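You operate a simulated robot arm through the tools that you are given. There is no shell and no other tool.

The job below is to be done with a simulated two-armed robot. You get a single attempt, and the scene is never put back.

JOB
Put the yellow thread cone from the top of the strap table on the middle of the packing bench and the green thread cone on the top of the steel table. Close the purple drawer. Close the blue cupboard door. Stack the box labelled "washers" from the top of the cupboard on top of the box that says "rivets". Press the weigh button two times. Take the cream tape roll and leave it on top of the blue cone. Count the thin white cones on the long table, then put as many of the tins from the long table on the right end of the grading table. The order is free. Set down upright: thread cone, tin.

Only the result counts: the job must be done as asked and must still hold three seconds after the hand-in. Knocking over, shifting, dropping, spilling or breaking anything else fails it.

ROBOT AND FRAMES
Two 7-joint arms with two-finger grippers on one trunk, on a base that moves. Base frame: it is fixed to the floor where the robot stands at the start and does not move with it; the origin is under the middle of the robot, x ahead of it, y to its left, z up. Units: mm, degrees, N and s.
The left shoulder is at the start at [60, 123, 945], the right one opposite. With the tool pointing down near the work surface each hand reaches from about 340 to 800 mm from the robot's upright axis, wherever it stands, measured 20 degrees to its own side. Places, roughly: blue cone [-7000, 4250, 750]; blue cupboard door [-3500, 4500, 400]; box [-3250, 4750, 1000]; cream tape roll (6x6x5 cm) [-6800, 4600, 800]; middle of the packing bench [1100, -300, 900]; purple drawer [-3000, 4400, 800]; right end of the grading table [-3400, 3000, 900]; steel table [-900, -1200, 700]; thin white cone [-6750, 4500, 750]; thread cone [500, -3000, 1000]; tin [-7000, 4000, 750]; weigh button [-5800, 3200, 1000]. Payload 1.47 kg a hand.
The TCP of each hand is the grasp point between the finger pads, 16 mm short of the fingertips. In the tool frame z runs along the fingers and y along their closing line. The gripper opens to 87 mm; its body begins 55 mm behind the TCP.
Orientation is that of the tool frame in the base frame, as a unit quaternion [x, y, z, w]. With the fingers straight down and closing along the base's y, the tool's x points along the base's -x, its y along +y and its z along -z.

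CONTROLS
- The arms move only by the tool jog_arm. It takes "left_targets", "right_targets" or both (then of equal length, played together; a hand with none holds still); each is a list of rows, each a list of 7 numbers: the finger opening in mm, from 0 to 87, then the shift along the tool's x, y, z in mm, then the turn, a rotation vector about the tool's x, y, z in degrees. In form: [[jaw, x, y, z, wx, wy, wz], ...]. A call has 1 to 20 rows; each row is the pose to reach, as a shift and turn from the pose commanded when the call began, along the tool's axes at that moment. Rows are played at 5 a second. More than 50 mm and 8.6 degrees between two rows, or a gripper value outside its range, and nothing of the call is played. A pose out of reach is approached as far as the arm can. The call stops where the force on the tool passes 40 N (or 10 N more than at its start, if that is more) or the arm is blocked; 0.2 s more then pass. The fingers move at their own pace (about 153 mm/s each) and stop on an object; they squeeze with about 26 N. The grip force told is the motor's: it shows also when the fingers shut on nothing. Time passes only in rows, and 0.2 s behind the last, so rows that repeat a pose let the fingers close. The reply holds the time, the measured pose of the TCP, the force on the tool along the base axes, the opening and the grip force, in the units named above and with some noise, with the torque about the TCP (base axes, N m) and any sound that the robot's microphone picked up.
- Cameras (640 x 400 px; columns grow to the right, rows downward): "scene" is now at [93.5, 13.8, 1509.4]; the picture's right is [0.13, -0.99, 0.00], its down [-0.64, -0.08, -0.76] and it looks along [0.76, 0.10, -0.65] (base axes); focal length 259 px, centre (320, 200). "left" rides on the left gripper at [73, -12, -90] in its tool frame; the picture's right is [0.16, 0.99, 0.00], its down [-0.72, 0.12, -0.68] and it looks along [-0.67, 0.11, 0.73] (tool axes); focal length 247 px, centre (320, 200). "right" rides on the right gripper at [73, 12, -90] in its tool frame; the picture's right is [-0.16, 0.99, 0.00], its down [-0.72, -0.12, -0.68] and it looks along [-0.67, -0.11, 0.73] (tool axes); focal length 247 px, centre (320, 200). There is no depth. A picture from a camera that has moved, and an enlarged one, comes with that camera's place and axes in the base frame and with its lens.
- camera(camera): a new picture of that camera. It takes no simulated time.
- lift_body(by): moves the trunk up (or, below 0, down) by that many mm; the arms and the scene camera ride with it, the base frame stays. It gives what a move gives, with no picture.
- roll_base(legs): drives the robot by 1 to 6 legs, each [ahead, left, turn to the left] in mm, mm and degrees, along the robot's own axes; the way and the turn of a leg run together, so that a leg with both is an arc; at most 1500 mm and 180 degrees a leg. The arms and the cameras ride along, it lands a little off, and it stops where it bumps. It gives what a move gives.
- turn_head(pan, tilt): turns the head with the scene camera to pan (to the left, within 120 degrees either way) and tilt (down, from -29 to 69), counted from straight ahead of the robot. It gives what a move gives.
- close_up(camera, box): a new picture of the part [left, top, right, bottom] of that camera's present view, enlarged. It takes no simulated time.
- close_job(): hands the job in; it is judged then, once.

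Places have to be worked out from the pictures, the camera data and where the tool is seen. Open the grippers and draw the arms clear of the work before you hand the job in, unless the task says otherwise.

The tools are called after "Emit:" as a command line: name --argument value ..., lists and objects as JSON in quotes. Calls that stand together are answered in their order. jog_arm: Moves the arms, as the interface text tells. Its arguments: {"type":"object","properties":{"left_targets":{"type":"array"},"right_targets":{"type":"array"}},"required":[]} The other tools are called the same way: lift_body (by) moves the trunk up or down; roll_base (legs) drives the base; turn_head (pan, tilt) turns the head that bears the scene camera; camera (camera) takes a picture; close_up (camera, box) takes an enlarged picture of a part of a camera's view; close_job () hands the job in.

At the start:

```text
clock: 0.0
left_position: [468.5, 201.1, 1177.4]
left_tcp_rot: [0.001, 1.0, 0.001, 0.0]
left_ft_force: [0.4, 1.1, -1.1]
left_moment: [0.0, -0.02, -0.01]
left_gripper_width: 87.0
left_gripper_force: 0.1
right_position: [432.0, -170.6, 1104.3]
right_tcp_rot: [-0.001, 1.0, 0.0, 0.0]
right_ft_force: [-0.6, 0.7, 0.3]
right_moment: [-0.01, 0.0, -0.01]
right_gripper_width: 87.2
right_gripper_force: 0.1
trunk travel left (down, up): [-100.0, 130.0]
robot x, y, heading: [-0.3, 0.4, -0.1]
head pan, tilt (commanded): [7.4, 40.4]
```

scene: 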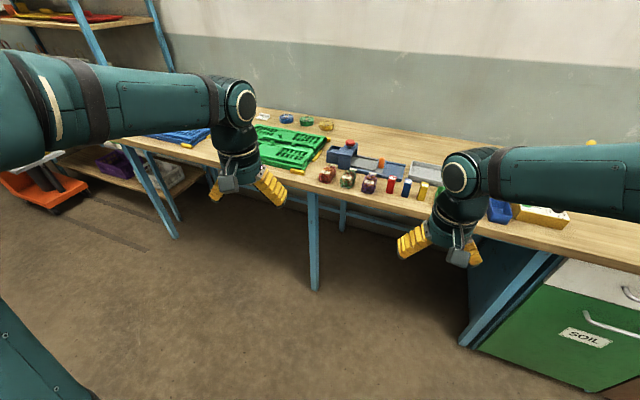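
right: 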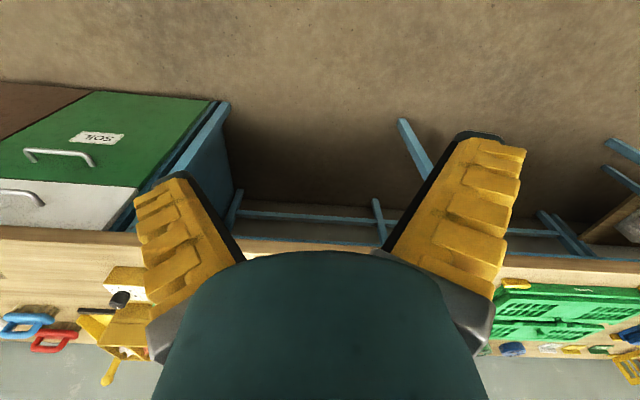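
left: 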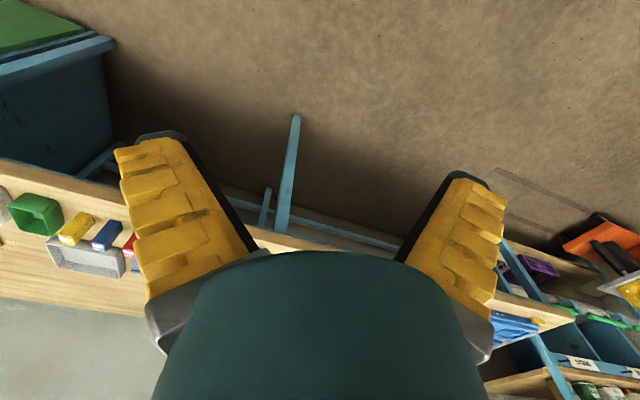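

The start pictures show a long packing bench ahead with many things on it. I'll look around with the head first to learn the layout before moving.

Emit:
turn_head --pan -30 --tilt 25

Emit:
camera --camera "scene"

Emit:
turn_head --pan -100 --tilt 20

Emit:
camera --camera "scene"

Emit:
turn_head --pan 60 --tilt 20

Emit:
camera --camera "scene"

Emit:
turn_head --pan 120 --tilt 15

Emit:
camera --camera "scene"

```text
clock: 1.0
left_position: [468.3, 200.4, 1176.2]
left_tcp_rot: [0.001, 1.0, 0.0, 0.0]
left_ft_force: [0.7, -0.7, -0.1]
left_moment: [-0.02, -0.01, -0.01]
left_gripper_width: 87.2
left_gripper_force: 0.0
right_position: [432.7, -169.9, 1105.2]
right_tcp_rot: [0.0, 1.0, -0.001, 0.0]
right_ft_force: [0.7, -0.5, -0.3]
right_moment: [0.0, -0.01, 0.02]
right_gripper_width: 87.0
right_gripper_force: 0.0
trunk travel left (down, up): [-100.0, 130.0]
robot x, y, heading: [-0.3, 3.3, 0.2]
head pan, tilt (commanded): [-30.0, 25.0]
```

```text
taken
camera scene: at [89.3, -43.1, 1533.3], right [-0.5, -0.87, 0.0], down [-0.37, 0.21, -0.91], along [0.79, -0.45, -0.42], focal length 259 px, centre (320, 200)
```

scene: 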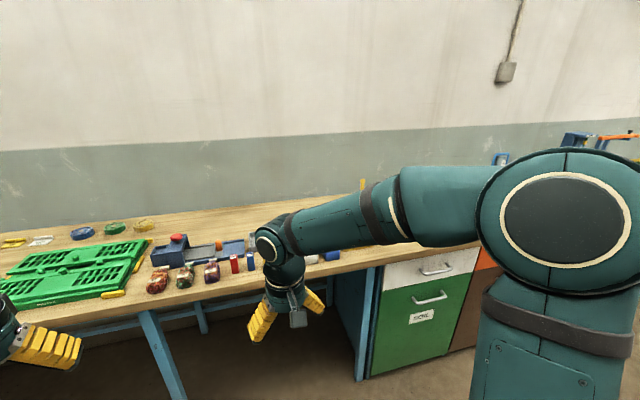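

```text
clock: 2.5
left_position: [467.1, 201.5, 1178.0]
left_tcp_rot: [0.0, 1.0, 0.0, 0.0]
left_ft_force: [0.0, -0.1, 0.4]
left_moment: [-0.01, -0.01, 0.01]
left_gripper_width: 87.1
left_gripper_force: 0.1
right_position: [432.7, -171.0, 1105.5]
right_tcp_rot: [0.0, 1.0, 0.0, 0.0]
right_ft_force: [0.2, 1.0, 0.2]
right_moment: [-0.03, -0.02, 0.01]
right_gripper_width: 86.8
right_gripper_force: 0.1
trunk travel left (down, up): [-100.0, 130.0]
robot x, y, heading: [-2.4, -1.7, 0.1]
head pan, tilt (commanded): [-100.0, 20.0]
```

```text
taken
camera scene: at [-6.6, -88.8, 1541.4], right [-0.98, 0.17, 0.0], down [0.06, 0.34, -0.94], along [-0.16, -0.93, -0.34], focal length 259 px, centre (320, 200)
```

scene: 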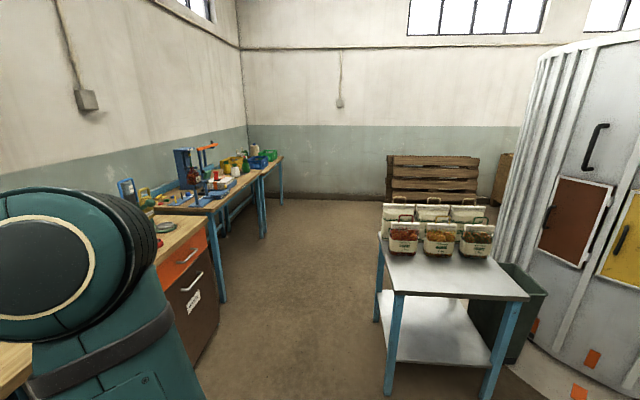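

```text
clock: 4.9
left_position: [467.6, 201.7, 1176.4]
left_tcp_rot: [0.0, 1.0, 0.0, 0.0]
left_ft_force: [0.8, -0.2, 0.3]
left_moment: [0.0, 0.04, -0.01]
left_gripper_width: 86.8
left_gripper_force: 0.0
right_position: [432.7, -171.4, 1104.0]
right_tcp_rot: [0.0, 1.0, 0.0, -0.001]
right_ft_force: [0.1, 1.0, 0.1]
right_moment: [-0.01, -0.03, -0.01]
right_gripper_width: 87.2
right_gripper_force: 0.1
trunk travel left (down, up): [-100.0, 130.0]
robot x, y, heading: [-0.6, -2.3, -0.0]
head pan, tilt (commanded): [60.0, 20.0]
```

```text
taken
camera scene: at [56.1, 83.5, 1541.4], right [0.87, -0.5, 0.0], down [-0.17, -0.3, -0.94], along [0.47, 0.81, -0.34], focal length 259 px, centre (320, 200)
```

scene: 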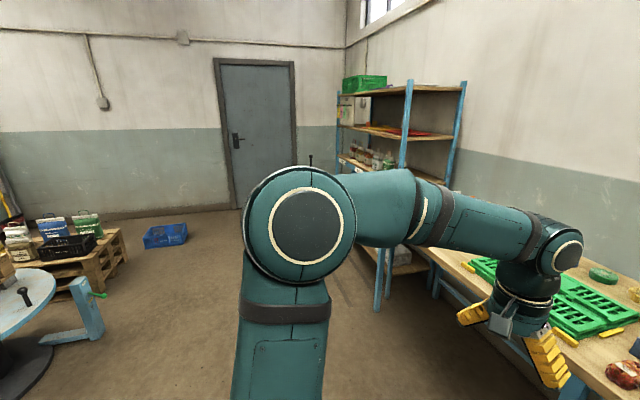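

```text
clock: 6.2
left_position: [468.6, 202.0, 1176.6]
left_tcp_rot: [0.0, 1.0, 0.001, 0.0]
left_ft_force: [-0.1, -0.8, -0.4]
left_moment: [-0.01, -0.02, 0.02]
left_gripper_width: 86.8
left_gripper_force: 0.0
right_position: [432.9, -171.0, 1104.6]
right_tcp_rot: [0.0, 1.0, 0.0, -0.001]
right_ft_force: [0.2, 0.0, -0.7]
right_moment: [0.0, 0.04, 0.01]
right_gripper_width: 87.0
right_gripper_force: 0.0
trunk travel left (down, up): [-100.0, 130.0]
robot x, y, heading: [3.3, 0.5, -0.0]
head pan, tilt (commanded): [120.0, 15.0]
```

```text
taken
camera scene: at [-37.2, 83.8, 1549.6], right [0.87, 0.5, 0.0], down [0.13, -0.22, -0.97], along [-0.48, 0.84, -0.26], focal length 259 px, centre (320, 200)
```

scene: 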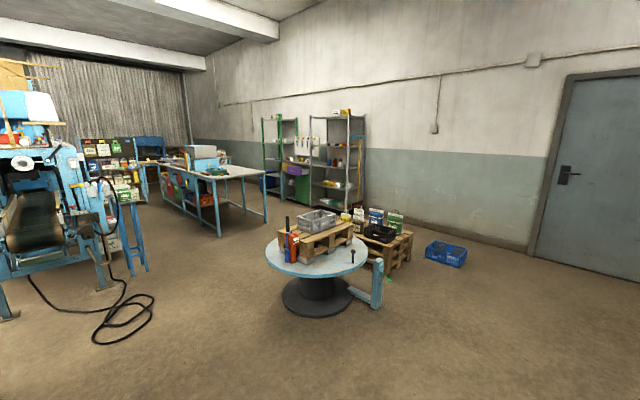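

The strap table lies along the right-hand wall ahead of pan -100. I'll zoom on it and the steel table.

Emit:
turn_head --pan -95 --tilt 15

Emit:
close_up --camera "scene" --box '[80, 130, 320, 280]'

Emit:
close_up --camera "scene" --box '[360, 150, 600, 300]'

Emit:
turn_head --pan -20 --tilt 35

Emit:
close_up --camera "scene" --box '[0, 100, 320, 300]'

Emit:
close_up --camera "scene" --box '[250, 100, 570, 300]'

```text
clock: 9.3
left_position: [467.7, 201.7, 1176.9]
left_tcp_rot: [0.0, 1.0, -0.001, 0.0]
left_ft_force: [-0.5, 0.0, -0.5]
left_moment: [-0.02, 0.01, -0.02]
left_gripper_width: 86.9
left_gripper_force: 0.1
right_position: [432.1, -170.0, 1105.3]
right_tcp_rot: [0.001, 1.0, 0.001, 0.001]
right_ft_force: [-0.1, -0.2, 0.0]
right_moment: [0.01, 0.01, 0.0]
right_gripper_width: 87.1
right_gripper_force: 0.1
trunk travel left (down, up): [-100.0, 130.0]
robot x, y, heading: [-2.0, 2.8, 0.2]
head pan, tilt (commanded): [-95.0, 15.0]
```

```text
2.67 times, centred on (200, 205) of scene
camera zoom: at [1.4, -90.2, 1549.6], right [-1.0, 0.09, 0.0], down [0.02, 0.26, -0.97], along [-0.08, -0.96, -0.26], focal length 691 px, centre (640, 187)
```

zoom: 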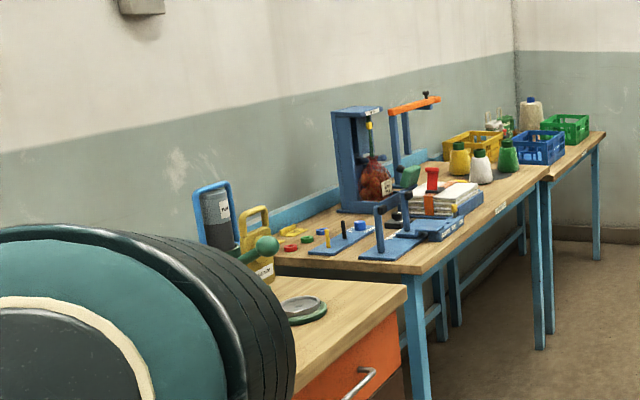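

```text
2.67 times, centred on (480, 225) of scene
camera zoom: at [1.4, -90.2, 1549.6], right [-1.0, 0.09, 0.0], down [0.02, 0.26, -0.97], along [-0.08, -0.96, -0.26], focal length 691 px, centre (-107, 133)
```

zoom: 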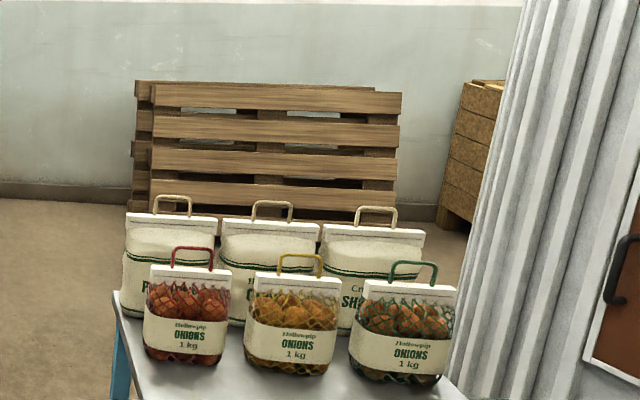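

```text
clock: 10.8
left_position: [468.2, 201.4, 1177.1]
left_tcp_rot: [-0.001, 1.0, 0.0, 0.001]
left_ft_force: [-0.4, 0.7, 1.1]
left_moment: [0.02, 0.03, 0.04]
left_gripper_width: 87.2
left_gripper_force: 0.0
right_position: [431.9, -171.1, 1104.9]
right_tcp_rot: [0.001, 1.0, 0.001, 0.0]
right_ft_force: [-0.1, -0.6, -0.2]
right_moment: [0.0, -0.01, 0.03]
right_gripper_width: 87.0
right_gripper_force: 0.0
trunk travel left (down, up): [-100.0, 130.0]
robot x, y, heading: [1.5, 1.9, 0.3]
head pan, tilt (commanded): [-20.0, 35.0]
```

```text
2.00 times, centred on (160, 200) of scene
camera zoom: at [92.2, -27.3, 1517.6], right [-0.34, -0.94, 0.0], down [-0.54, 0.2, -0.82], along [0.77, -0.28, -0.57], focal length 518 px, centre (640, 200)
```

zoom: 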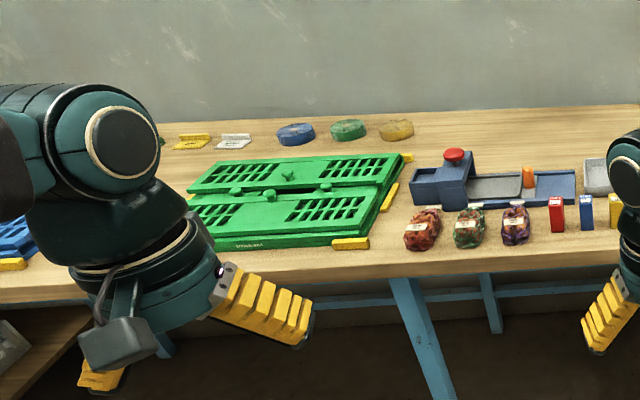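

```text
2.00 times, centred on (410, 200) of scene
camera zoom: at [92.2, -27.3, 1517.6], right [-0.34, -0.94, 0.0], down [-0.54, 0.2, -0.82], along [0.77, -0.28, -0.57], focal length 518 px, centre (140, 200)
```

zoom: 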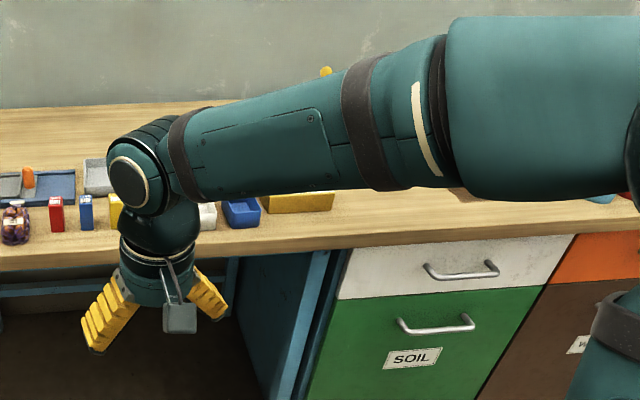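

Bench and tables run along a wall turned about 15° from my frame; the thread cones look to stand near (300–490, -2700). I'll drive down the corridor between bench and steel table and turn to face the strap table.

Emit:
roll_base --legs '[[0, 0, -90], [1300, 0, 0], [1200, -200, 0], [0, 0, 60]]'

Emit:
turn_head --pan 0 --tilt 35

Emit:
camera --camera "scene"

```text
clock: 29.5
left_position: [302.9, -2543.8, 1177.2]
left_tcp_rot: [0.254, 0.967, -0.001, 0.001]
left_ft_force: [-0.5, -0.4, -0.6]
left_moment: [0.03, 0.03, 0.05]
left_gripper_width: 87.2
left_gripper_force: 0.0
right_position: [89.0, -2850.5, 1104.7]
right_tcp_rot: [0.254, 0.967, 0.0, 0.0]
right_ft_force: [0.1, 0.0, -0.1]
right_moment: [0.04, 0.0, 0.0]
right_gripper_width: 86.8
right_gripper_force: 0.0
trunk travel left (down, up): [-100.0, 130.0]
robot x, y, heading: [-207.9, -2487.5, -29.4]
head pan, tilt (commanded): [-20.0, 35.0]
```

```text
clock: 30.3
left_position: [303.7, -2543.8, 1176.0]
left_tcp_rot: [0.254, 0.967, 0.0, 0.0]
left_ft_force: [-0.6, -0.3, 0.2]
left_moment: [0.0, -0.02, 0.05]
left_gripper_width: 87.0
left_gripper_force: 0.1
right_position: [90.3, -2849.9, 1104.4]
right_tcp_rot: [0.255, 0.967, -0.001, 0.001]
right_ft_force: [-0.1, 0.0, -0.2]
right_moment: [-0.01, 0.0, -0.01]
right_gripper_width: 86.9
right_gripper_force: 0.1
trunk travel left (down, up): [-100.0, 130.0]
robot x, y, heading: [-204.5, -2491.9, -29.7]
head pan, tilt (commanded): [0.0, 35.0]
```

```text
taken
camera scene: at [-118.3, -2534.2, 1517.6], right [-0.49, -0.87, 0.0], down [-0.5, 0.28, -0.82], along [0.71, -0.4, -0.57], focal length 259 px, centre (320, 200)
```

scene: 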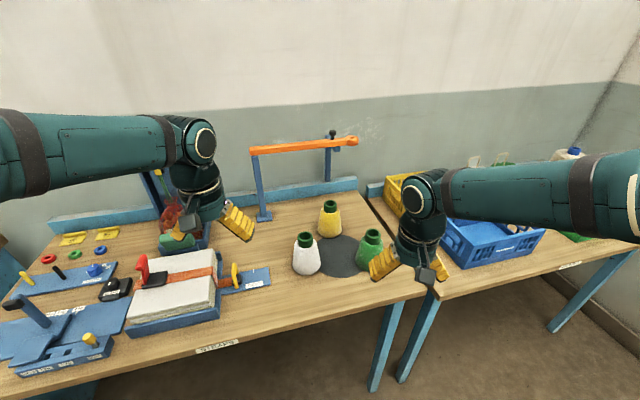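

The cones are clearly in view: white, yellow and green around a dark disc. I'll zoom in to measure them.

Emit:
close_up --camera "scene" --box '[260, 180, 420, 280]'

Emit:
camera --camera "right"

Emit:
camera --camera "left"

```text
4.00 times, centred on (340, 230) of scene
camera zoom: at [-118.3, -2534.2, 1517.6], right [-0.49, -0.87, 0.0], down [-0.5, 0.28, -0.82], along [0.71, -0.4, -0.57], focal length 1036 px, centre (240, 80)
```

zoom: 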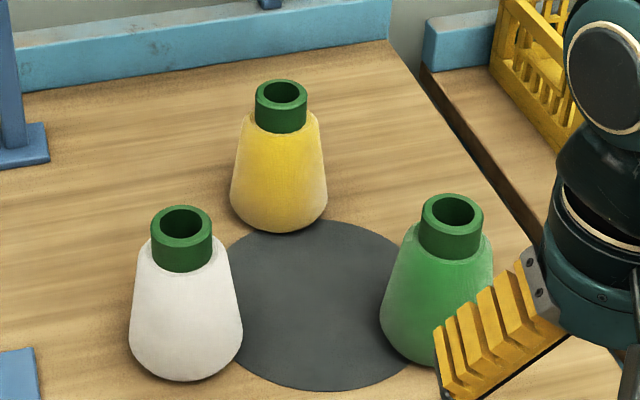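

```text
taken
camera right: at [32.1, -2804.2, 1193.7], right [0.62, 0.78, 0.0], down [0.57, -0.46, 0.68], along [0.53, -0.42, -0.73], focal length 247 px, centre (320, 200)
```

right: 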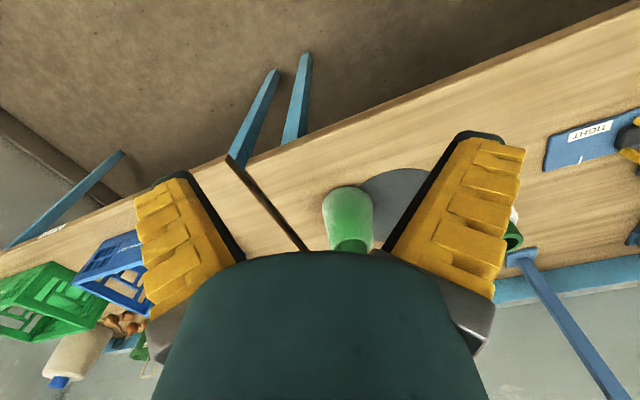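

```text
taken
camera left: at [234.3, -2518.9, 1265.9], right [0.35, 0.94, 0.0], down [0.69, -0.26, 0.68], along [0.64, -0.24, -0.73], focal length 247 px, centre (320, 200)
```

left: 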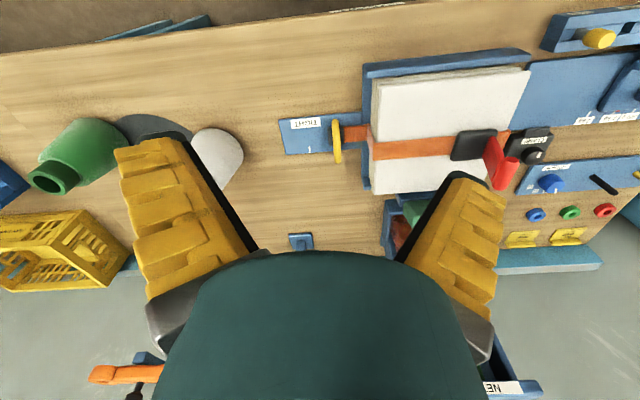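

Triangulating gives collar tops about z 995, table top about z 865, green cone near (304,-2951), yellow near (497,-2922), collar about 46 mm wide. I'll look down to see how much clearance my base has to the table edge.

Emit:
turn_head --pan 0 --tilt 69

Emit:
camera --camera "scene"

```text
clock: 31.3
left_position: [302.4, -2543.1, 1177.5]
left_tcp_rot: [0.254, 0.967, 0.0, 0.0]
left_ft_force: [-0.3, 0.2, -0.6]
left_moment: [0.05, -0.02, 0.0]
left_gripper_width: 86.9
left_gripper_force: 0.1
right_position: [90.3, -2849.6, 1105.2]
right_tcp_rot: [0.255, 0.967, 0.0, -0.001]
right_ft_force: [0.1, 0.2, -0.2]
right_moment: [0.01, 0.01, 0.02]
right_gripper_width: 86.9
right_gripper_force: 0.0
trunk travel left (down, up): [-100.0, 130.0]
robot x, y, heading: [-203.5, -2491.8, -29.6]
head pan, tilt (commanded): [0.0, 68.8]
```

```text
taken
camera scene: at [-146.2, -2518.3, 1474.0], right [-0.49, -0.87, 0.0], down [-0.81, 0.46, -0.36], along [0.32, -0.18, -0.93], focal length 259 px, centre (320, 200)
```

scene: 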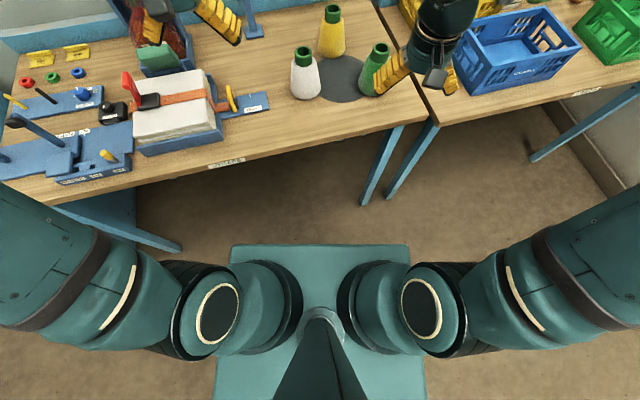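

To gauge the base's height and size I'll raise the trunk and take the same view again.

Emit:
lift_body --by 130

Emit:
camera --camera "scene"

```text
clock: 32.9
left_position: [303.0, -2544.5, 1306.5]
left_tcp_rot: [0.255, 0.967, 0.0, 0.0]
left_ft_force: [-0.1, 0.4, 0.0]
left_moment: [-0.04, 0.02, 0.0]
left_gripper_width: 86.9
left_gripper_force: 0.1
right_position: [90.1, -2850.4, 1234.3]
right_tcp_rot: [0.255, 0.967, 0.0, 0.0]
right_ft_force: [-1.1, 0.1, -0.1]
right_moment: [-0.01, 0.01, -0.02]
right_gripper_width: 87.0
right_gripper_force: 0.0
trunk travel left (down, up): [-230.0, 0.0]
robot x, y, heading: [-202.2, -2490.3, -29.6]
head pan, tilt (commanded): [0.0, 68.8]
```

```text
taken
camera scene: at [-146.1, -2518.4, 1603.8], right [-0.49, -0.87, 0.0], down [-0.81, 0.46, -0.36], along [0.32, -0.18, -0.93], focal length 259 px, centre (320, 200)
```

scene: 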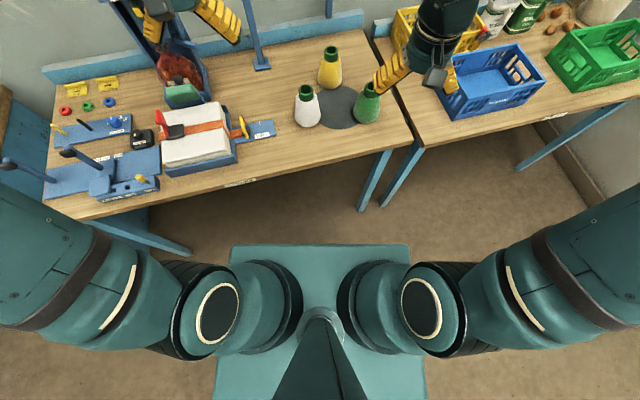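

The slab moved with the trunk, so it's the torso; the base can safely go ~140 mm nearer (table legs stand at n≈989). I'll drive ahead 140 mm and then lower the trunk back, hands staying above the cones.

Emit:
roll_base --legs '[[140, 0, 0]]'

Emit:
lift_body --by -130

Emit:
turn_head --pan 0 --tilt 45

Emit:
camera --camera "scene"

Emit:
camera --camera "right"

Emit:
camera --camera "left"

```text
clock: 34.2
left_position: [423.0, -2611.9, 1306.8]
left_tcp_rot: [0.255, 0.967, 0.0, -0.001]
left_ft_force: [0.0, -0.4, -0.2]
left_moment: [-0.01, 0.02, 0.01]
left_gripper_width: 86.9
left_gripper_force: 0.1
right_position: [209.8, -2919.1, 1234.6]
right_tcp_rot: [0.255, 0.967, 0.0, 0.0]
right_ft_force: [-0.3, -0.9, 0.3]
right_moment: [0.02, 0.02, 0.02]
right_gripper_width: 87.0
right_gripper_force: 0.1
trunk travel left (down, up): [-230.0, 0.0]
robot x, y, heading: [-83.2, -2558.7, -29.3]
head pan, tilt (commanded): [0.0, 68.8]
```

```text
clock: 35.8
left_position: [423.2, -2612.2, 1177.6]
left_tcp_rot: [0.256, 0.967, 0.0, 0.0]
left_ft_force: [-0.4, -0.1, -0.9]
left_moment: [0.02, 0.01, -0.02]
left_gripper_width: 87.0
left_gripper_force: 0.1
right_position: [208.6, -2917.9, 1105.1]
right_tcp_rot: [0.255, 0.967, 0.0, 0.0]
right_ft_force: [0.4, -0.1, 0.1]
right_moment: [0.03, 0.02, -0.02]
right_gripper_width: 87.1
right_gripper_force: 0.0
trunk travel left (down, up): [-100.0, 130.0]
robot x, y, heading: [-84.1, -2555.6, -29.3]
head pan, tilt (commanded): [0.0, 68.8]
```

```text
clock: 36.7
left_position: [422.5, -2612.4, 1176.5]
left_tcp_rot: [0.255, 0.967, 0.0, 0.0]
left_ft_force: [0.1, 0.4, 0.0]
left_moment: [0.0, 0.01, -0.02]
left_gripper_width: 87.1
left_gripper_force: 0.0
right_position: [208.4, -2919.8, 1105.0]
right_tcp_rot: [0.254, 0.967, 0.0, 0.0]
right_ft_force: [0.3, 0.2, 0.2]
right_moment: [0.01, -0.01, -0.03]
right_gripper_width: 87.3
right_gripper_force: 0.1
trunk travel left (down, up): [-100.0, 130.0]
robot x, y, heading: [-79.4, -2557.5, -29.5]
head pan, tilt (commanded): [0.0, 45.0]
```

```text
taken
camera scene: at [-3.7, -2599.1, 1502.7], right [-0.49, -0.87, 0.0], down [-0.62, 0.35, -0.71], along [0.61, -0.35, -0.71], focal length 259 px, centre (320, 200)
```

scene: 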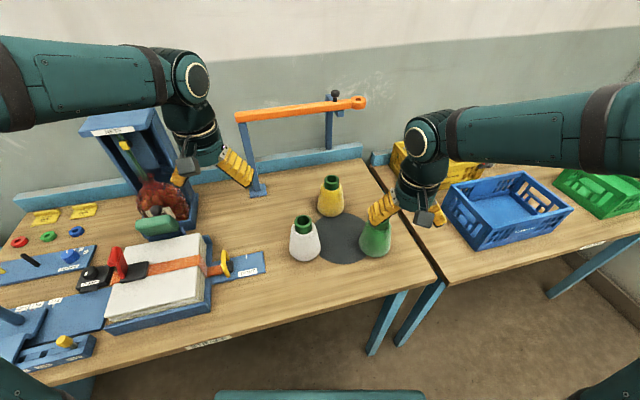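

```text
taken
camera right: at [152.2, -2872.5, 1193.7], right [0.62, 0.78, 0.0], down [0.57, -0.46, 0.68], along [0.53, -0.42, -0.73], focal length 247 px, centre (320, 200)
```

right: 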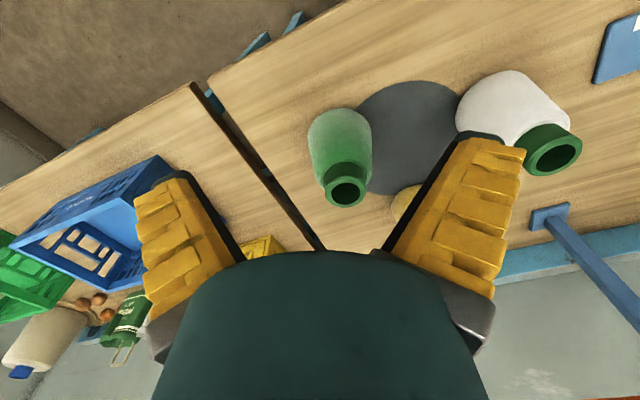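

```text
taken
camera left: at [354.7, -2587.6, 1266.0], right [0.35, 0.94, 0.0], down [0.69, -0.26, 0.68], along [0.64, -0.24, -0.73], focal length 247 px, centre (320, 200)
```

left: 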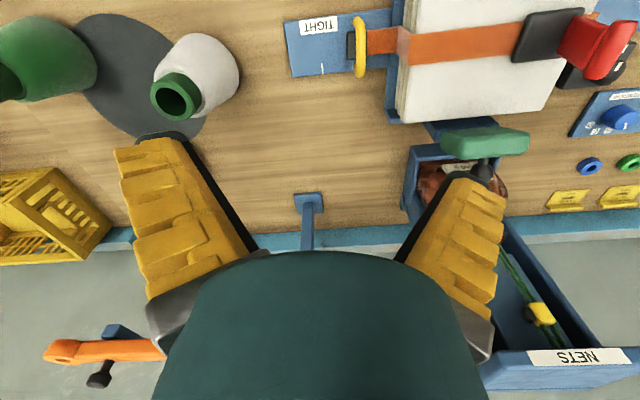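

Right-hand camera confirms the green collar near (304,-2955,995). One more scene zoom to sharpen the yellow and green positions.

Emit:
close_up --camera "scene" --box '[270, 160, 430, 260]'

```text
4.00 times, centred on (350, 210) of scene
camera zoom: at [-3.7, -2599.1, 1502.7], right [-0.49, -0.87, 0.0], down [-0.62, 0.35, -0.71], along [0.61, -0.35, -0.71], focal length 1036 px, centre (200, 160)
```

zoom: 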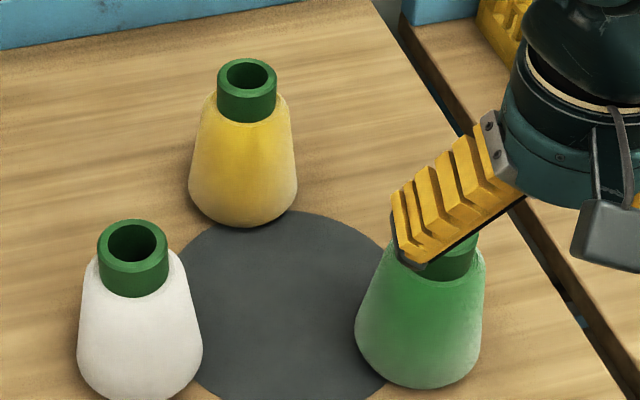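

Yellow collar top at (498,-2922.5,995) is confirmed. I'll bring the right hand above the green cone at z≈1035 first.

Emit:
jog_arm --right_targets '[[87, -34, 5, 0, 0, 0, 0], [87, -68, 10, 0, 0, 0, 0], [87, -101, 15.5, 10, 0, 0, 0], [87, -101, 15.5, 45, 0, 0, 0], [87, -101, 15.5, 70, 0, 0, 0], [87, -101, 15.5, 70, 0, 0, 0]]'

Emit:
camera --camera "right"

Emit:
close_up --camera "scene" --box '[300, 160, 460, 260]'

```text
clock: 38.1
left_position: [423.2, -2614.1, 1177.5]
left_tcp_rot: [0.255, 0.967, 0.0, -0.001]
left_ft_force: [0.7, 0.8, -0.2]
left_moment: [-0.02, 0.03, 0.02]
left_gripper_width: 87.0
left_gripper_force: 0.2
right_position: [305.5, -2955.8, 1034.5]
right_tcp_rot: [0.255, 0.967, -0.001, 0.0]
right_ft_force: [-0.1, -0.5, -0.9]
right_moment: [0.03, 0.01, 0.0]
right_gripper_width: 86.7
right_gripper_force: 0.0
trunk travel left (down, up): [-100.0, 130.0]
robot x, y, heading: [-81.7, -2558.4, -29.7]
head pan, tilt (commanded): [0.0, 45.0]
```

```text
taken
camera right: at [247.9, -2908.8, 1123.6], right [0.62, 0.78, 0.0], down [0.57, -0.46, 0.68], along [0.53, -0.42, -0.73], focal length 247 px, centre (320, 200)
```

right: 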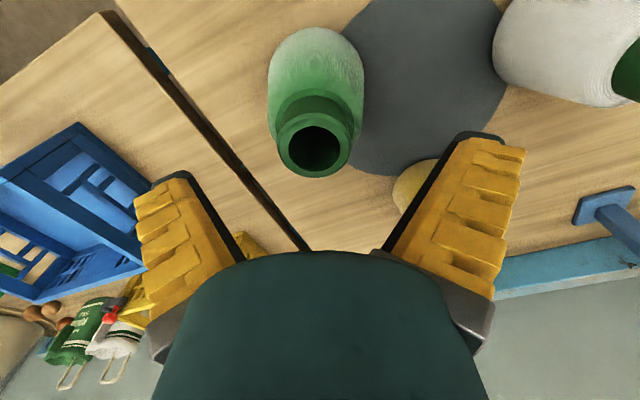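

```text
4.00 times, centred on (380, 210) of scene
camera zoom: at [-4.1, -2598.9, 1502.8], right [-0.49, -0.87, 0.0], down [-0.61, 0.35, -0.71], along [0.62, -0.35, -0.71], focal length 1036 px, centre (80, 160)
```

zoom: 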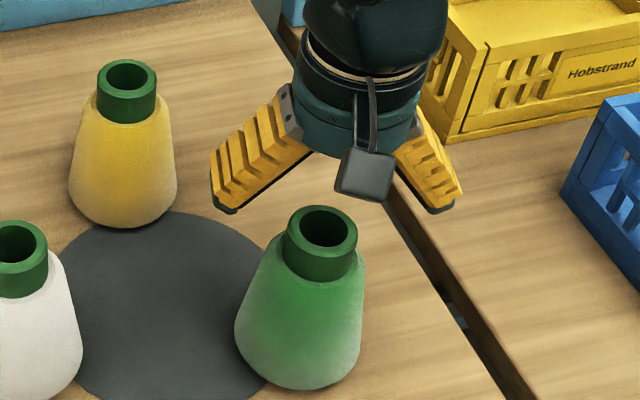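

The right hand is centred over the green collar. I'll descend to z≈983, close on the collar, and check before lifting.

Emit:
jog_arm --right_targets '[[87, 0, -1, 25, 0, 0, 0], [87, 0, -1, 51, 0, 0, 0], [40, 0, -1, 51, 0, 0, 0], [30, 0, -1, 51, 0, 0, 0], [30, 0, -1, 51, 0, 0, 0]]'

Emit:
camera --camera "scene"

```text
clock: 39.3
left_position: [423.3, -2612.1, 1177.7]
left_tcp_rot: [0.256, 0.967, 0.0, 0.001]
left_ft_force: [0.1, 0.0, -0.5]
left_moment: [0.02, 0.03, -0.01]
left_gripper_width: 86.9
left_gripper_force: 0.1
right_position: [303.9, -2955.7, 984.1]
right_tcp_rot: [0.255, 0.967, -0.001, 0.0]
right_ft_force: [-0.5, -2.2, 3.0]
right_moment: [-0.03, 0.03, -0.03]
right_gripper_width: 41.6
right_gripper_force: 25.6
trunk travel left (down, up): [-100.0, 130.0]
robot x, y, heading: [-82.8, -2556.8, -29.5]
head pan, tilt (commanded): [0.0, 45.0]
```

```text
taken
camera scene: at [-3.9, -2599.2, 1502.8], right [-0.49, -0.87, 0.0], down [-0.62, 0.35, -0.71], along [0.62, -0.35, -0.71], focal length 259 px, centre (320, 200)
```

scene: 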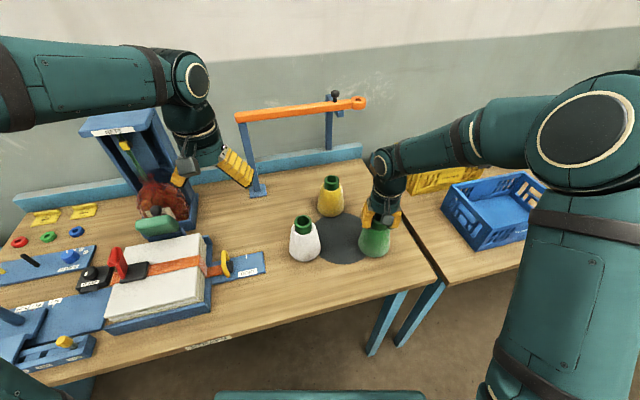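

Gripped at 41.6 mm with 25.6 N. I'll lift 130 mm, pull back toward me and to the right to clear the yellow cone for the left hand.

Emit:
jog_arm --right_targets '[[30, 0, 0, -30, 0, 0, 0], [30, 0, 0, -75, 0, 0, 0], [30, 0, 0, -120, 0, 0, 0], [30, 35, -10, -130, 0, 0, 0], [30, 75, -30, -130, 0, 0, 0], [30, 115, -50, -130, 0, 0, 0]]'

Emit:
camera --camera "scene"

Emit:
camera --camera "right"

```text
clock: 40.7
left_position: [422.7, -2611.9, 1177.8]
left_tcp_rot: [0.256, 0.967, 0.0, 0.001]
left_ft_force: [0.3, -0.1, 0.6]
left_moment: [-0.01, -0.01, 0.0]
left_gripper_width: 86.8
left_gripper_force: 0.0
right_position: [177.3, -2941.6, 1115.9]
right_tcp_rot: [0.254, 0.967, 0.0, 0.0]
right_ft_force: [-1.0, 0.1, -1.4]
right_moment: [-0.01, 0.02, 0.01]
right_gripper_width: 41.0
right_gripper_force: 26.3
trunk travel left (down, up): [-100.0, 130.0]
robot x, y, heading: [-84.6, -2555.2, -29.4]
head pan, tilt (commanded): [0.0, 45.0]
```

```text
taken
camera scene: at [-5.4, -2598.8, 1502.9], right [-0.49, -0.87, 0.0], down [-0.61, 0.35, -0.71], along [0.62, -0.35, -0.71], focal length 259 px, centre (320, 200)
```

scene: 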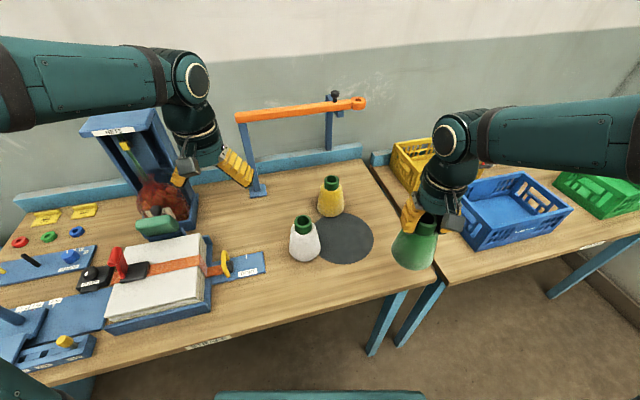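

```text
taken
camera right: at [120.4, -2896.8, 1203.6], right [0.62, 0.78, 0.0], down [0.57, -0.46, 0.68], along [0.53, -0.42, -0.73], focal length 247 px, centre (320, 200)
```

right: 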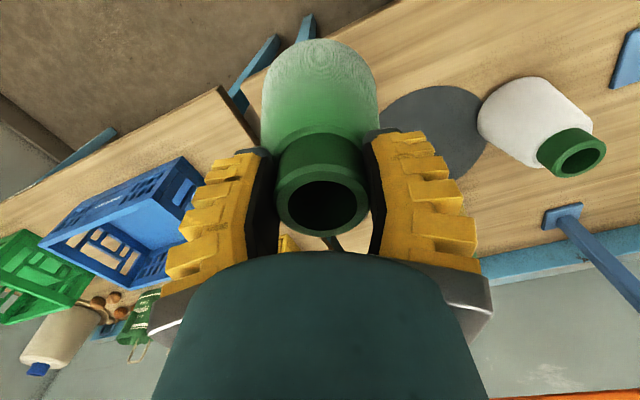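

Green is held firmly. Now the left hand goes across to above the yellow cone at z≈1040.

Emit:
jog_arm --left_targets '[[87, -31, -33.4, 0, 0, 0, 0], [87, -62, -66.8, 0, 0, 0, 0], [87, -93, -100, 0, 0, 0, 0], [87, -124, -133.5, 0, 0, 0, 0], [87, -156, -167, 0, 0, 0, 0], [87, -187, -200, 0, 0, 0, 0], [87, -218, -233.7, 0, 0, 0, 0], [87, -218, -233.7, 46, 0, 0, 0], [87, -218, -233.7, 92, 0, 0, 0], [87, -218, -233.7, 137, 0, 0, 0], [87, -218, -233.7, 137, 0, 0, 0]]'

Emit:
camera --camera "left"

Emit:
camera --camera "scene"

```text
clock: 43.1
left_position: [498.3, -2923.5, 1042.0]
left_tcp_rot: [0.254, 0.967, 0.0, 0.0]
left_ft_force: [-0.1, 0.8, -0.3]
left_moment: [0.02, 0.01, 0.01]
left_gripper_width: 86.7
left_gripper_force: 0.1
left hand out of reach, approached as far as the arm can: row 7
right_position: [179.3, -2942.7, 1114.5]
right_tcp_rot: [0.254, 0.967, -0.001, 0.0]
right_ft_force: [0.5, 0.2, -2.6]
right_moment: [-0.01, -0.02, 0.01]
right_gripper_width: 41.4
right_gripper_force: 25.9
trunk travel left (down, up): [-100.0, 130.0]
robot x, y, heading: [-82.8, -2556.1, -29.6]
head pan, tilt (commanded): [0.0, 45.0]
```

```text
taken
camera left: at [429.5, -2897.9, 1128.9], right [0.35, 0.94, 0.0], down [0.69, -0.26, 0.68], along [0.64, -0.24, -0.73], focal length 247 px, centre (320, 200)
```

left: 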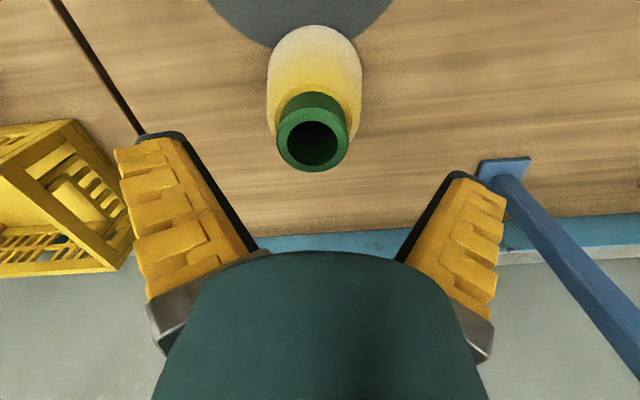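

```text
taken
camera scene: at [-3.9, -2599.3, 1502.8], right [-0.49, -0.87, 0.0], down [-0.62, 0.35, -0.71], along [0.62, -0.35, -0.71], focal length 259 px, centre (320, 200)
```

scene: 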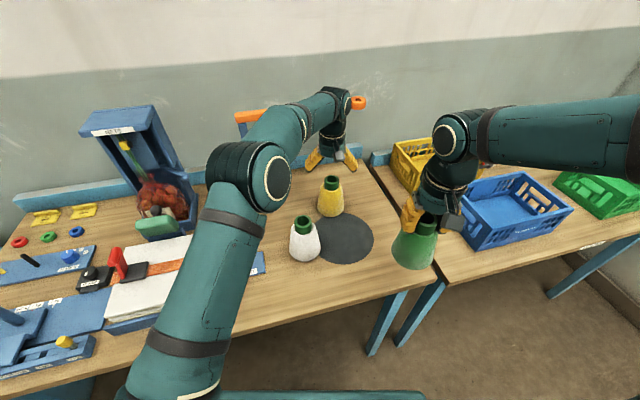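

Left hand is centred over the yellow collar to within a few mm. I'll descend to z≈983 and close.

Emit:
jog_arm --left_targets '[[87, -2, -1.5, 30, 0, 0, 0], [87, -2, -1.5, 59, 0, 0, 0], [40, -2, -1.5, 59, 0, 0, 0], [30, -2, -1.5, 59, 0, 0, 0], [30, -2, -1.5, 59, 0, 0, 0]]'

Emit:
camera --camera "left"

```text
clock: 44.3
left_position: [498.2, -2926.2, 982.2]
left_tcp_rot: [0.256, 0.967, 0.0, 0.0]
left_ft_force: [-0.8, -2.2, 2.4]
left_moment: [-0.03, -0.01, 0.01]
left_gripper_width: 41.5
left_gripper_force: 25.9
right_position: [179.3, -2943.6, 1114.1]
right_tcp_rot: [0.254, 0.967, 0.0, -0.001]
right_ft_force: [-0.3, 0.5, -1.8]
right_moment: [0.0, 0.01, -0.01]
right_gripper_width: 41.7
right_gripper_force: 26.2
trunk travel left (down, up): [-100.0, 130.0]
robot x, y, heading: [-80.2, -2554.3, -29.4]
head pan, tilt (commanded): [0.0, 45.0]
```

```text
taken
camera left: at [429.7, -2901.1, 1070.3], right [0.35, 0.94, 0.0], down [0.69, -0.26, 0.68], along [0.64, -0.24, -0.73], focal length 247 px, centre (320, 200)
```

left: 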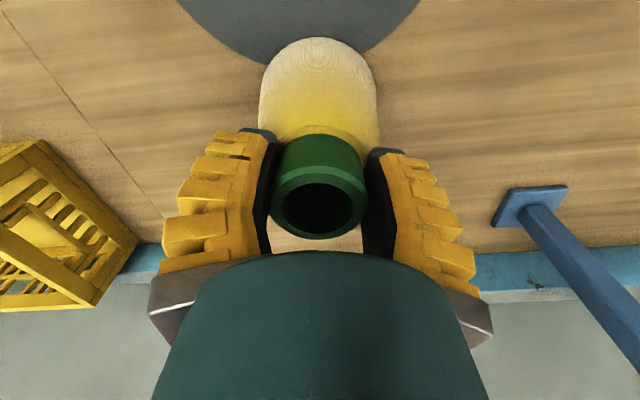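

Yellow is gripped (41.5 mm). I'll lift it up and draw it back toward the robot, staying well above the white cone.

Emit:
jog_arm --left_targets '[[30, 0, 0, -40, 0, 0, 0], [30, 0, 0, -85, 0, 0, 0], [30, 20, 8, -125, 0, 0, 0], [30, 45, 25, -160, 0, 0, 0], [30, 75, 50, -188, 0, 0, 0], [30, 110, 80, -195, 0, 0, 0], [30, 148, 108, -195, 0, 0, 0], [30, 188, 130, -195, 0, 0, 0], [30, 230, 150, -195, 0, 0, 0]]'

Emit:
camera --camera "scene"

```text
clock: 46.3
left_position: [372.0, -2680.8, 1175.4]
left_tcp_rot: [0.255, 0.967, -0.001, -0.001]
left_ft_force: [-0.2, 0.2, -2.0]
left_moment: [-0.01, 0.01, -0.01]
left_gripper_width: 42.0
left_gripper_force: 26.1
right_position: [178.7, -2942.6, 1115.2]
right_tcp_rot: [0.254, 0.967, 0.0, 0.0]
right_ft_force: [-0.9, 0.6, -1.6]
right_moment: [-0.01, -0.01, 0.0]
right_gripper_width: 41.5
right_gripper_force: 25.8
trunk travel left (down, up): [-100.0, 130.0]
robot x, y, heading: [-86.7, -2551.8, -29.5]
head pan, tilt (commanded): [0.0, 45.0]
```

```text
taken
camera scene: at [-4.4, -2597.7, 1502.9], right [-0.49, -0.87, 0.0], down [-0.61, 0.35, -0.71], along [0.62, -0.35, -0.71], focal length 259 px, centre (320, 200)
```

scene: 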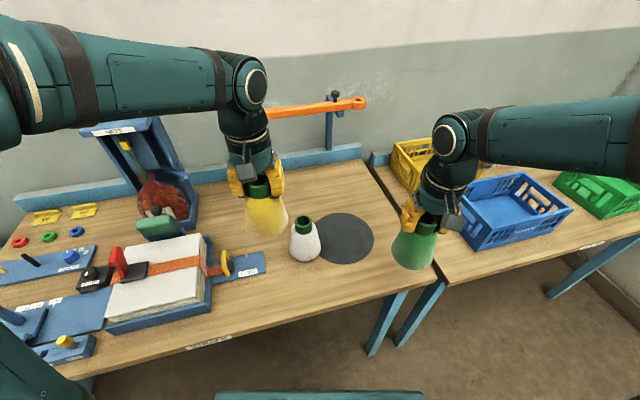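

Both cones are in hand. I'll back off from the table, turn, and drive north up the corridor (x≈-60) to stand north of the steel table, then look.

Emit:
roll_base --legs '[[-420, 0, 0], [0, 0, 119.5], [600, -385, 0], [1300, 0, 0]]'

Emit:
turn_head --pan 90 --tilt 30

Emit:
camera --camera "scene"

Emit:
turn_head --pan -80 --tilt 30

Emit:
camera --camera "scene"

```text
clock: 63.5
left_position: [-213.5, 12.9, 1174.8]
left_tcp_rot: [0.713, -0.702, 0.0, 0.0]
left_ft_force: [-0.5, -0.6, -2.1]
left_moment: [-0.03, 0.03, 0.01]
left_gripper_width: 41.6
left_gripper_force: 26.0
right_position: [109.6, -21.0, 1113.8]
right_tcp_rot: [0.712, -0.703, -0.001, 0.0]
right_ft_force: [0.4, 1.4, -2.3]
right_moment: [-0.05, 0.01, -0.03]
right_gripper_width: 41.6
right_gripper_force: 26.3
trunk travel left (down, up): [-100.0, 130.0]
robot x, y, heading: [-93.3, -442.0, 90.7]
head pan, tilt (commanded): [0.0, 45.0]
```

```text
clock: 65.2
left_position: [-212.4, 11.7, 1175.4]
left_tcp_rot: [0.713, -0.701, 0.0, 0.0]
left_ft_force: [0.7, 0.6, -2.6]
left_moment: [0.02, 0.01, 0.01]
left_gripper_width: 41.6
left_gripper_force: 26.6
right_position: [111.2, -21.9, 1113.7]
right_tcp_rot: [0.712, -0.702, -0.001, 0.0]
right_ft_force: [-0.3, -0.1, -1.7]
right_moment: [-0.03, 0.0, 0.05]
right_gripper_width: 41.6
right_gripper_force: 25.8
trunk travel left (down, up): [-100.0, 130.0]
robot x, y, heading: [-91.0, -438.9, 90.7]
head pan, tilt (commanded): [90.0, 30.0]
```

```text
taken
camera scene: at [-181.5, -431.5, 1525.4], right [-0.01, 1.0, 0.0], down [0.5, 0.01, -0.87], along [-0.87, -0.01, -0.5], focal length 259 px, centre (320, 200)
```

scene: 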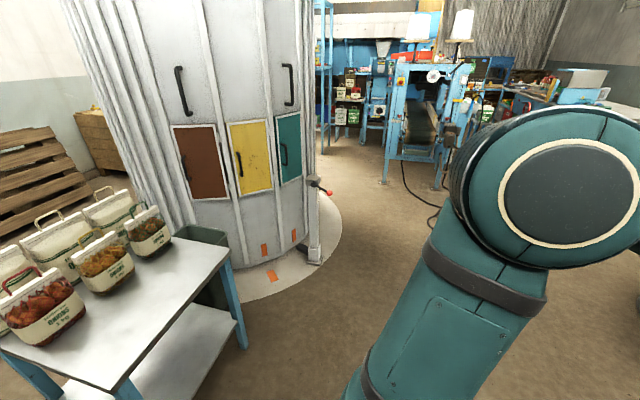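

```text
clock: 67.8
left_position: [-213.1, 12.9, 1174.3]
left_tcp_rot: [0.712, -0.702, 0.0, 0.0]
left_ft_force: [0.7, -0.7, -1.2]
left_moment: [0.01, -0.01, 0.05]
left_gripper_width: 41.9
left_gripper_force: 26.2
right_position: [110.2, -22.6, 1115.3]
right_tcp_rot: [0.712, -0.702, 0.0, 0.0]
right_ft_force: [0.2, 0.3, -2.0]
right_moment: [0.0, 0.03, 0.0]
right_gripper_width: 41.4
right_gripper_force: 25.8
trunk travel left (down, up): [-100.0, 130.0]
robot x, y, heading: [-91.5, -441.6, 90.8]
head pan, tilt (commanded): [-80.0, 30.0]
```

```text
taken
camera scene: at [-2.2, -413.3, 1525.4], right [0.19, -0.98, 0.0], down [-0.49, -0.09, -0.87], along [0.85, 0.16, -0.5], focal length 259 px, centre (320, 200)
```

scene: 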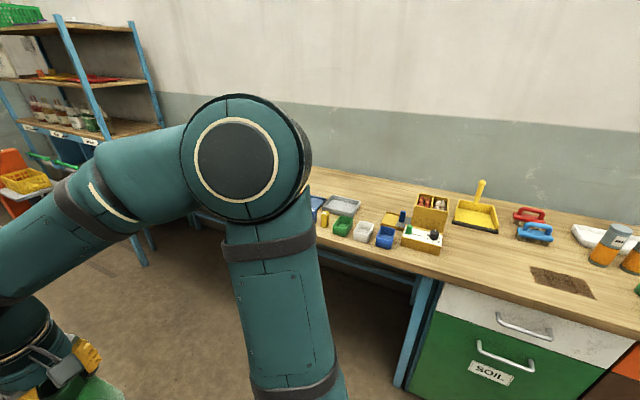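

The free strip of the steel table is on its north side, about 230 mm deep in front of the bags. I'll turn to face it and sidle to about (-641,-559).

Emit:
roll_base --legs '[[0, 0, 167.8], [150, -514, 0]]'

Emit:
turn_head --pan 0 --tilt 45

Emit:
camera --camera "scene"

Emit:
turn_head --pan 0 --tilt 60

Emit:
camera --camera "scene"

```text
clock: 79.7
left_position: [-593.8, -963.4, 1175.4]
left_tcp_rot: [0.772, 0.636, 0.0, 0.0]
left_ft_force: [-0.5, 0.4, -1.2]
left_moment: [0.02, -0.03, 0.02]
left_gripper_width: 41.6
left_gripper_force: 26.6
right_position: [-902.7, -864.8, 1115.2]
right_tcp_rot: [0.771, 0.637, 0.0, 0.0]
right_ft_force: [0.2, 1.1, -1.6]
right_moment: [0.02, 0.01, 0.02]
right_gripper_width: 41.4
right_gripper_force: 25.6
trunk travel left (down, up): [-100.0, 130.0]
robot x, y, heading: [-623.0, -494.7, -100.9]
head pan, tilt (commanded): [-80.0, 30.0]
```

```text
clock: 81.2
left_position: [-593.6, -963.6, 1175.4]
left_tcp_rot: [0.772, 0.636, 0.0, 0.0]
left_ft_force: [-0.7, -0.3, -1.9]
left_moment: [0.02, -0.03, 0.01]
left_gripper_width: 41.7
left_gripper_force: 26.4
right_position: [-903.1, -864.4, 1114.8]
right_tcp_rot: [0.771, 0.637, -0.001, 0.0]
right_ft_force: [0.1, 0.5, -2.3]
right_moment: [-0.01, 0.0, -0.03]
right_gripper_width: 41.4
right_gripper_force: 25.6
trunk travel left (down, up): [-100.0, 130.0]
robot x, y, heading: [-619.6, -492.0, -101.1]
head pan, tilt (commanded): [0.0, 45.0]
```

```text
taken
camera scene: at [-638.6, -580.1, 1502.8], right [-0.98, 0.19, 0.0], down [0.13, 0.69, -0.71], along [-0.13, -0.69, -0.71], focal length 259 px, centre (320, 200)
```

scene: 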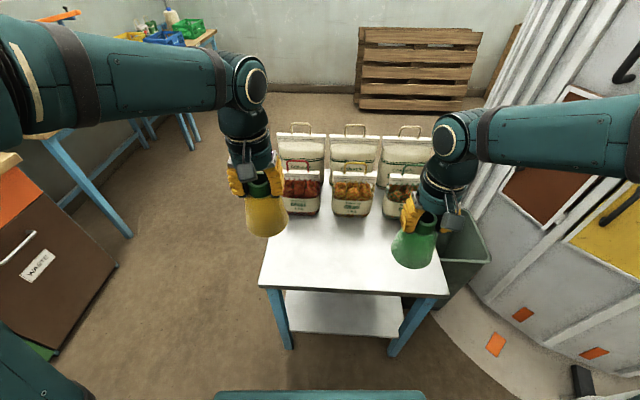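

```text
clock: 82.0
left_position: [-594.4, -964.8, 1176.2]
left_tcp_rot: [0.772, 0.636, 0.0, 0.0]
left_ft_force: [0.5, -0.6, -3.1]
left_moment: [0.01, 0.02, -0.05]
left_gripper_width: 41.7
left_gripper_force: 25.8
right_position: [-902.7, -864.5, 1113.6]
right_tcp_rot: [0.771, 0.637, 0.0, 0.0]
right_ft_force: [-0.4, 0.2, -1.9]
right_moment: [0.01, 0.0, -0.03]
right_gripper_width: 41.4
right_gripper_force: 26.0
trunk travel left (down, up): [-100.0, 130.0]
robot x, y, heading: [-619.9, -494.5, -100.9]
head pan, tilt (commanded): [0.0, 60.0]
```

```text
taken
camera scene: at [-635.7, -565.7, 1483.3], right [-0.98, 0.19, 0.0], down [0.16, 0.85, -0.5], along [-0.1, -0.49, -0.87], focal length 259 px, centre (320, 200)
```

scene: 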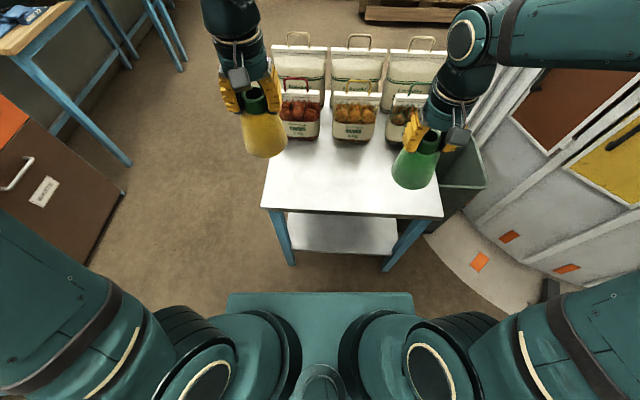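

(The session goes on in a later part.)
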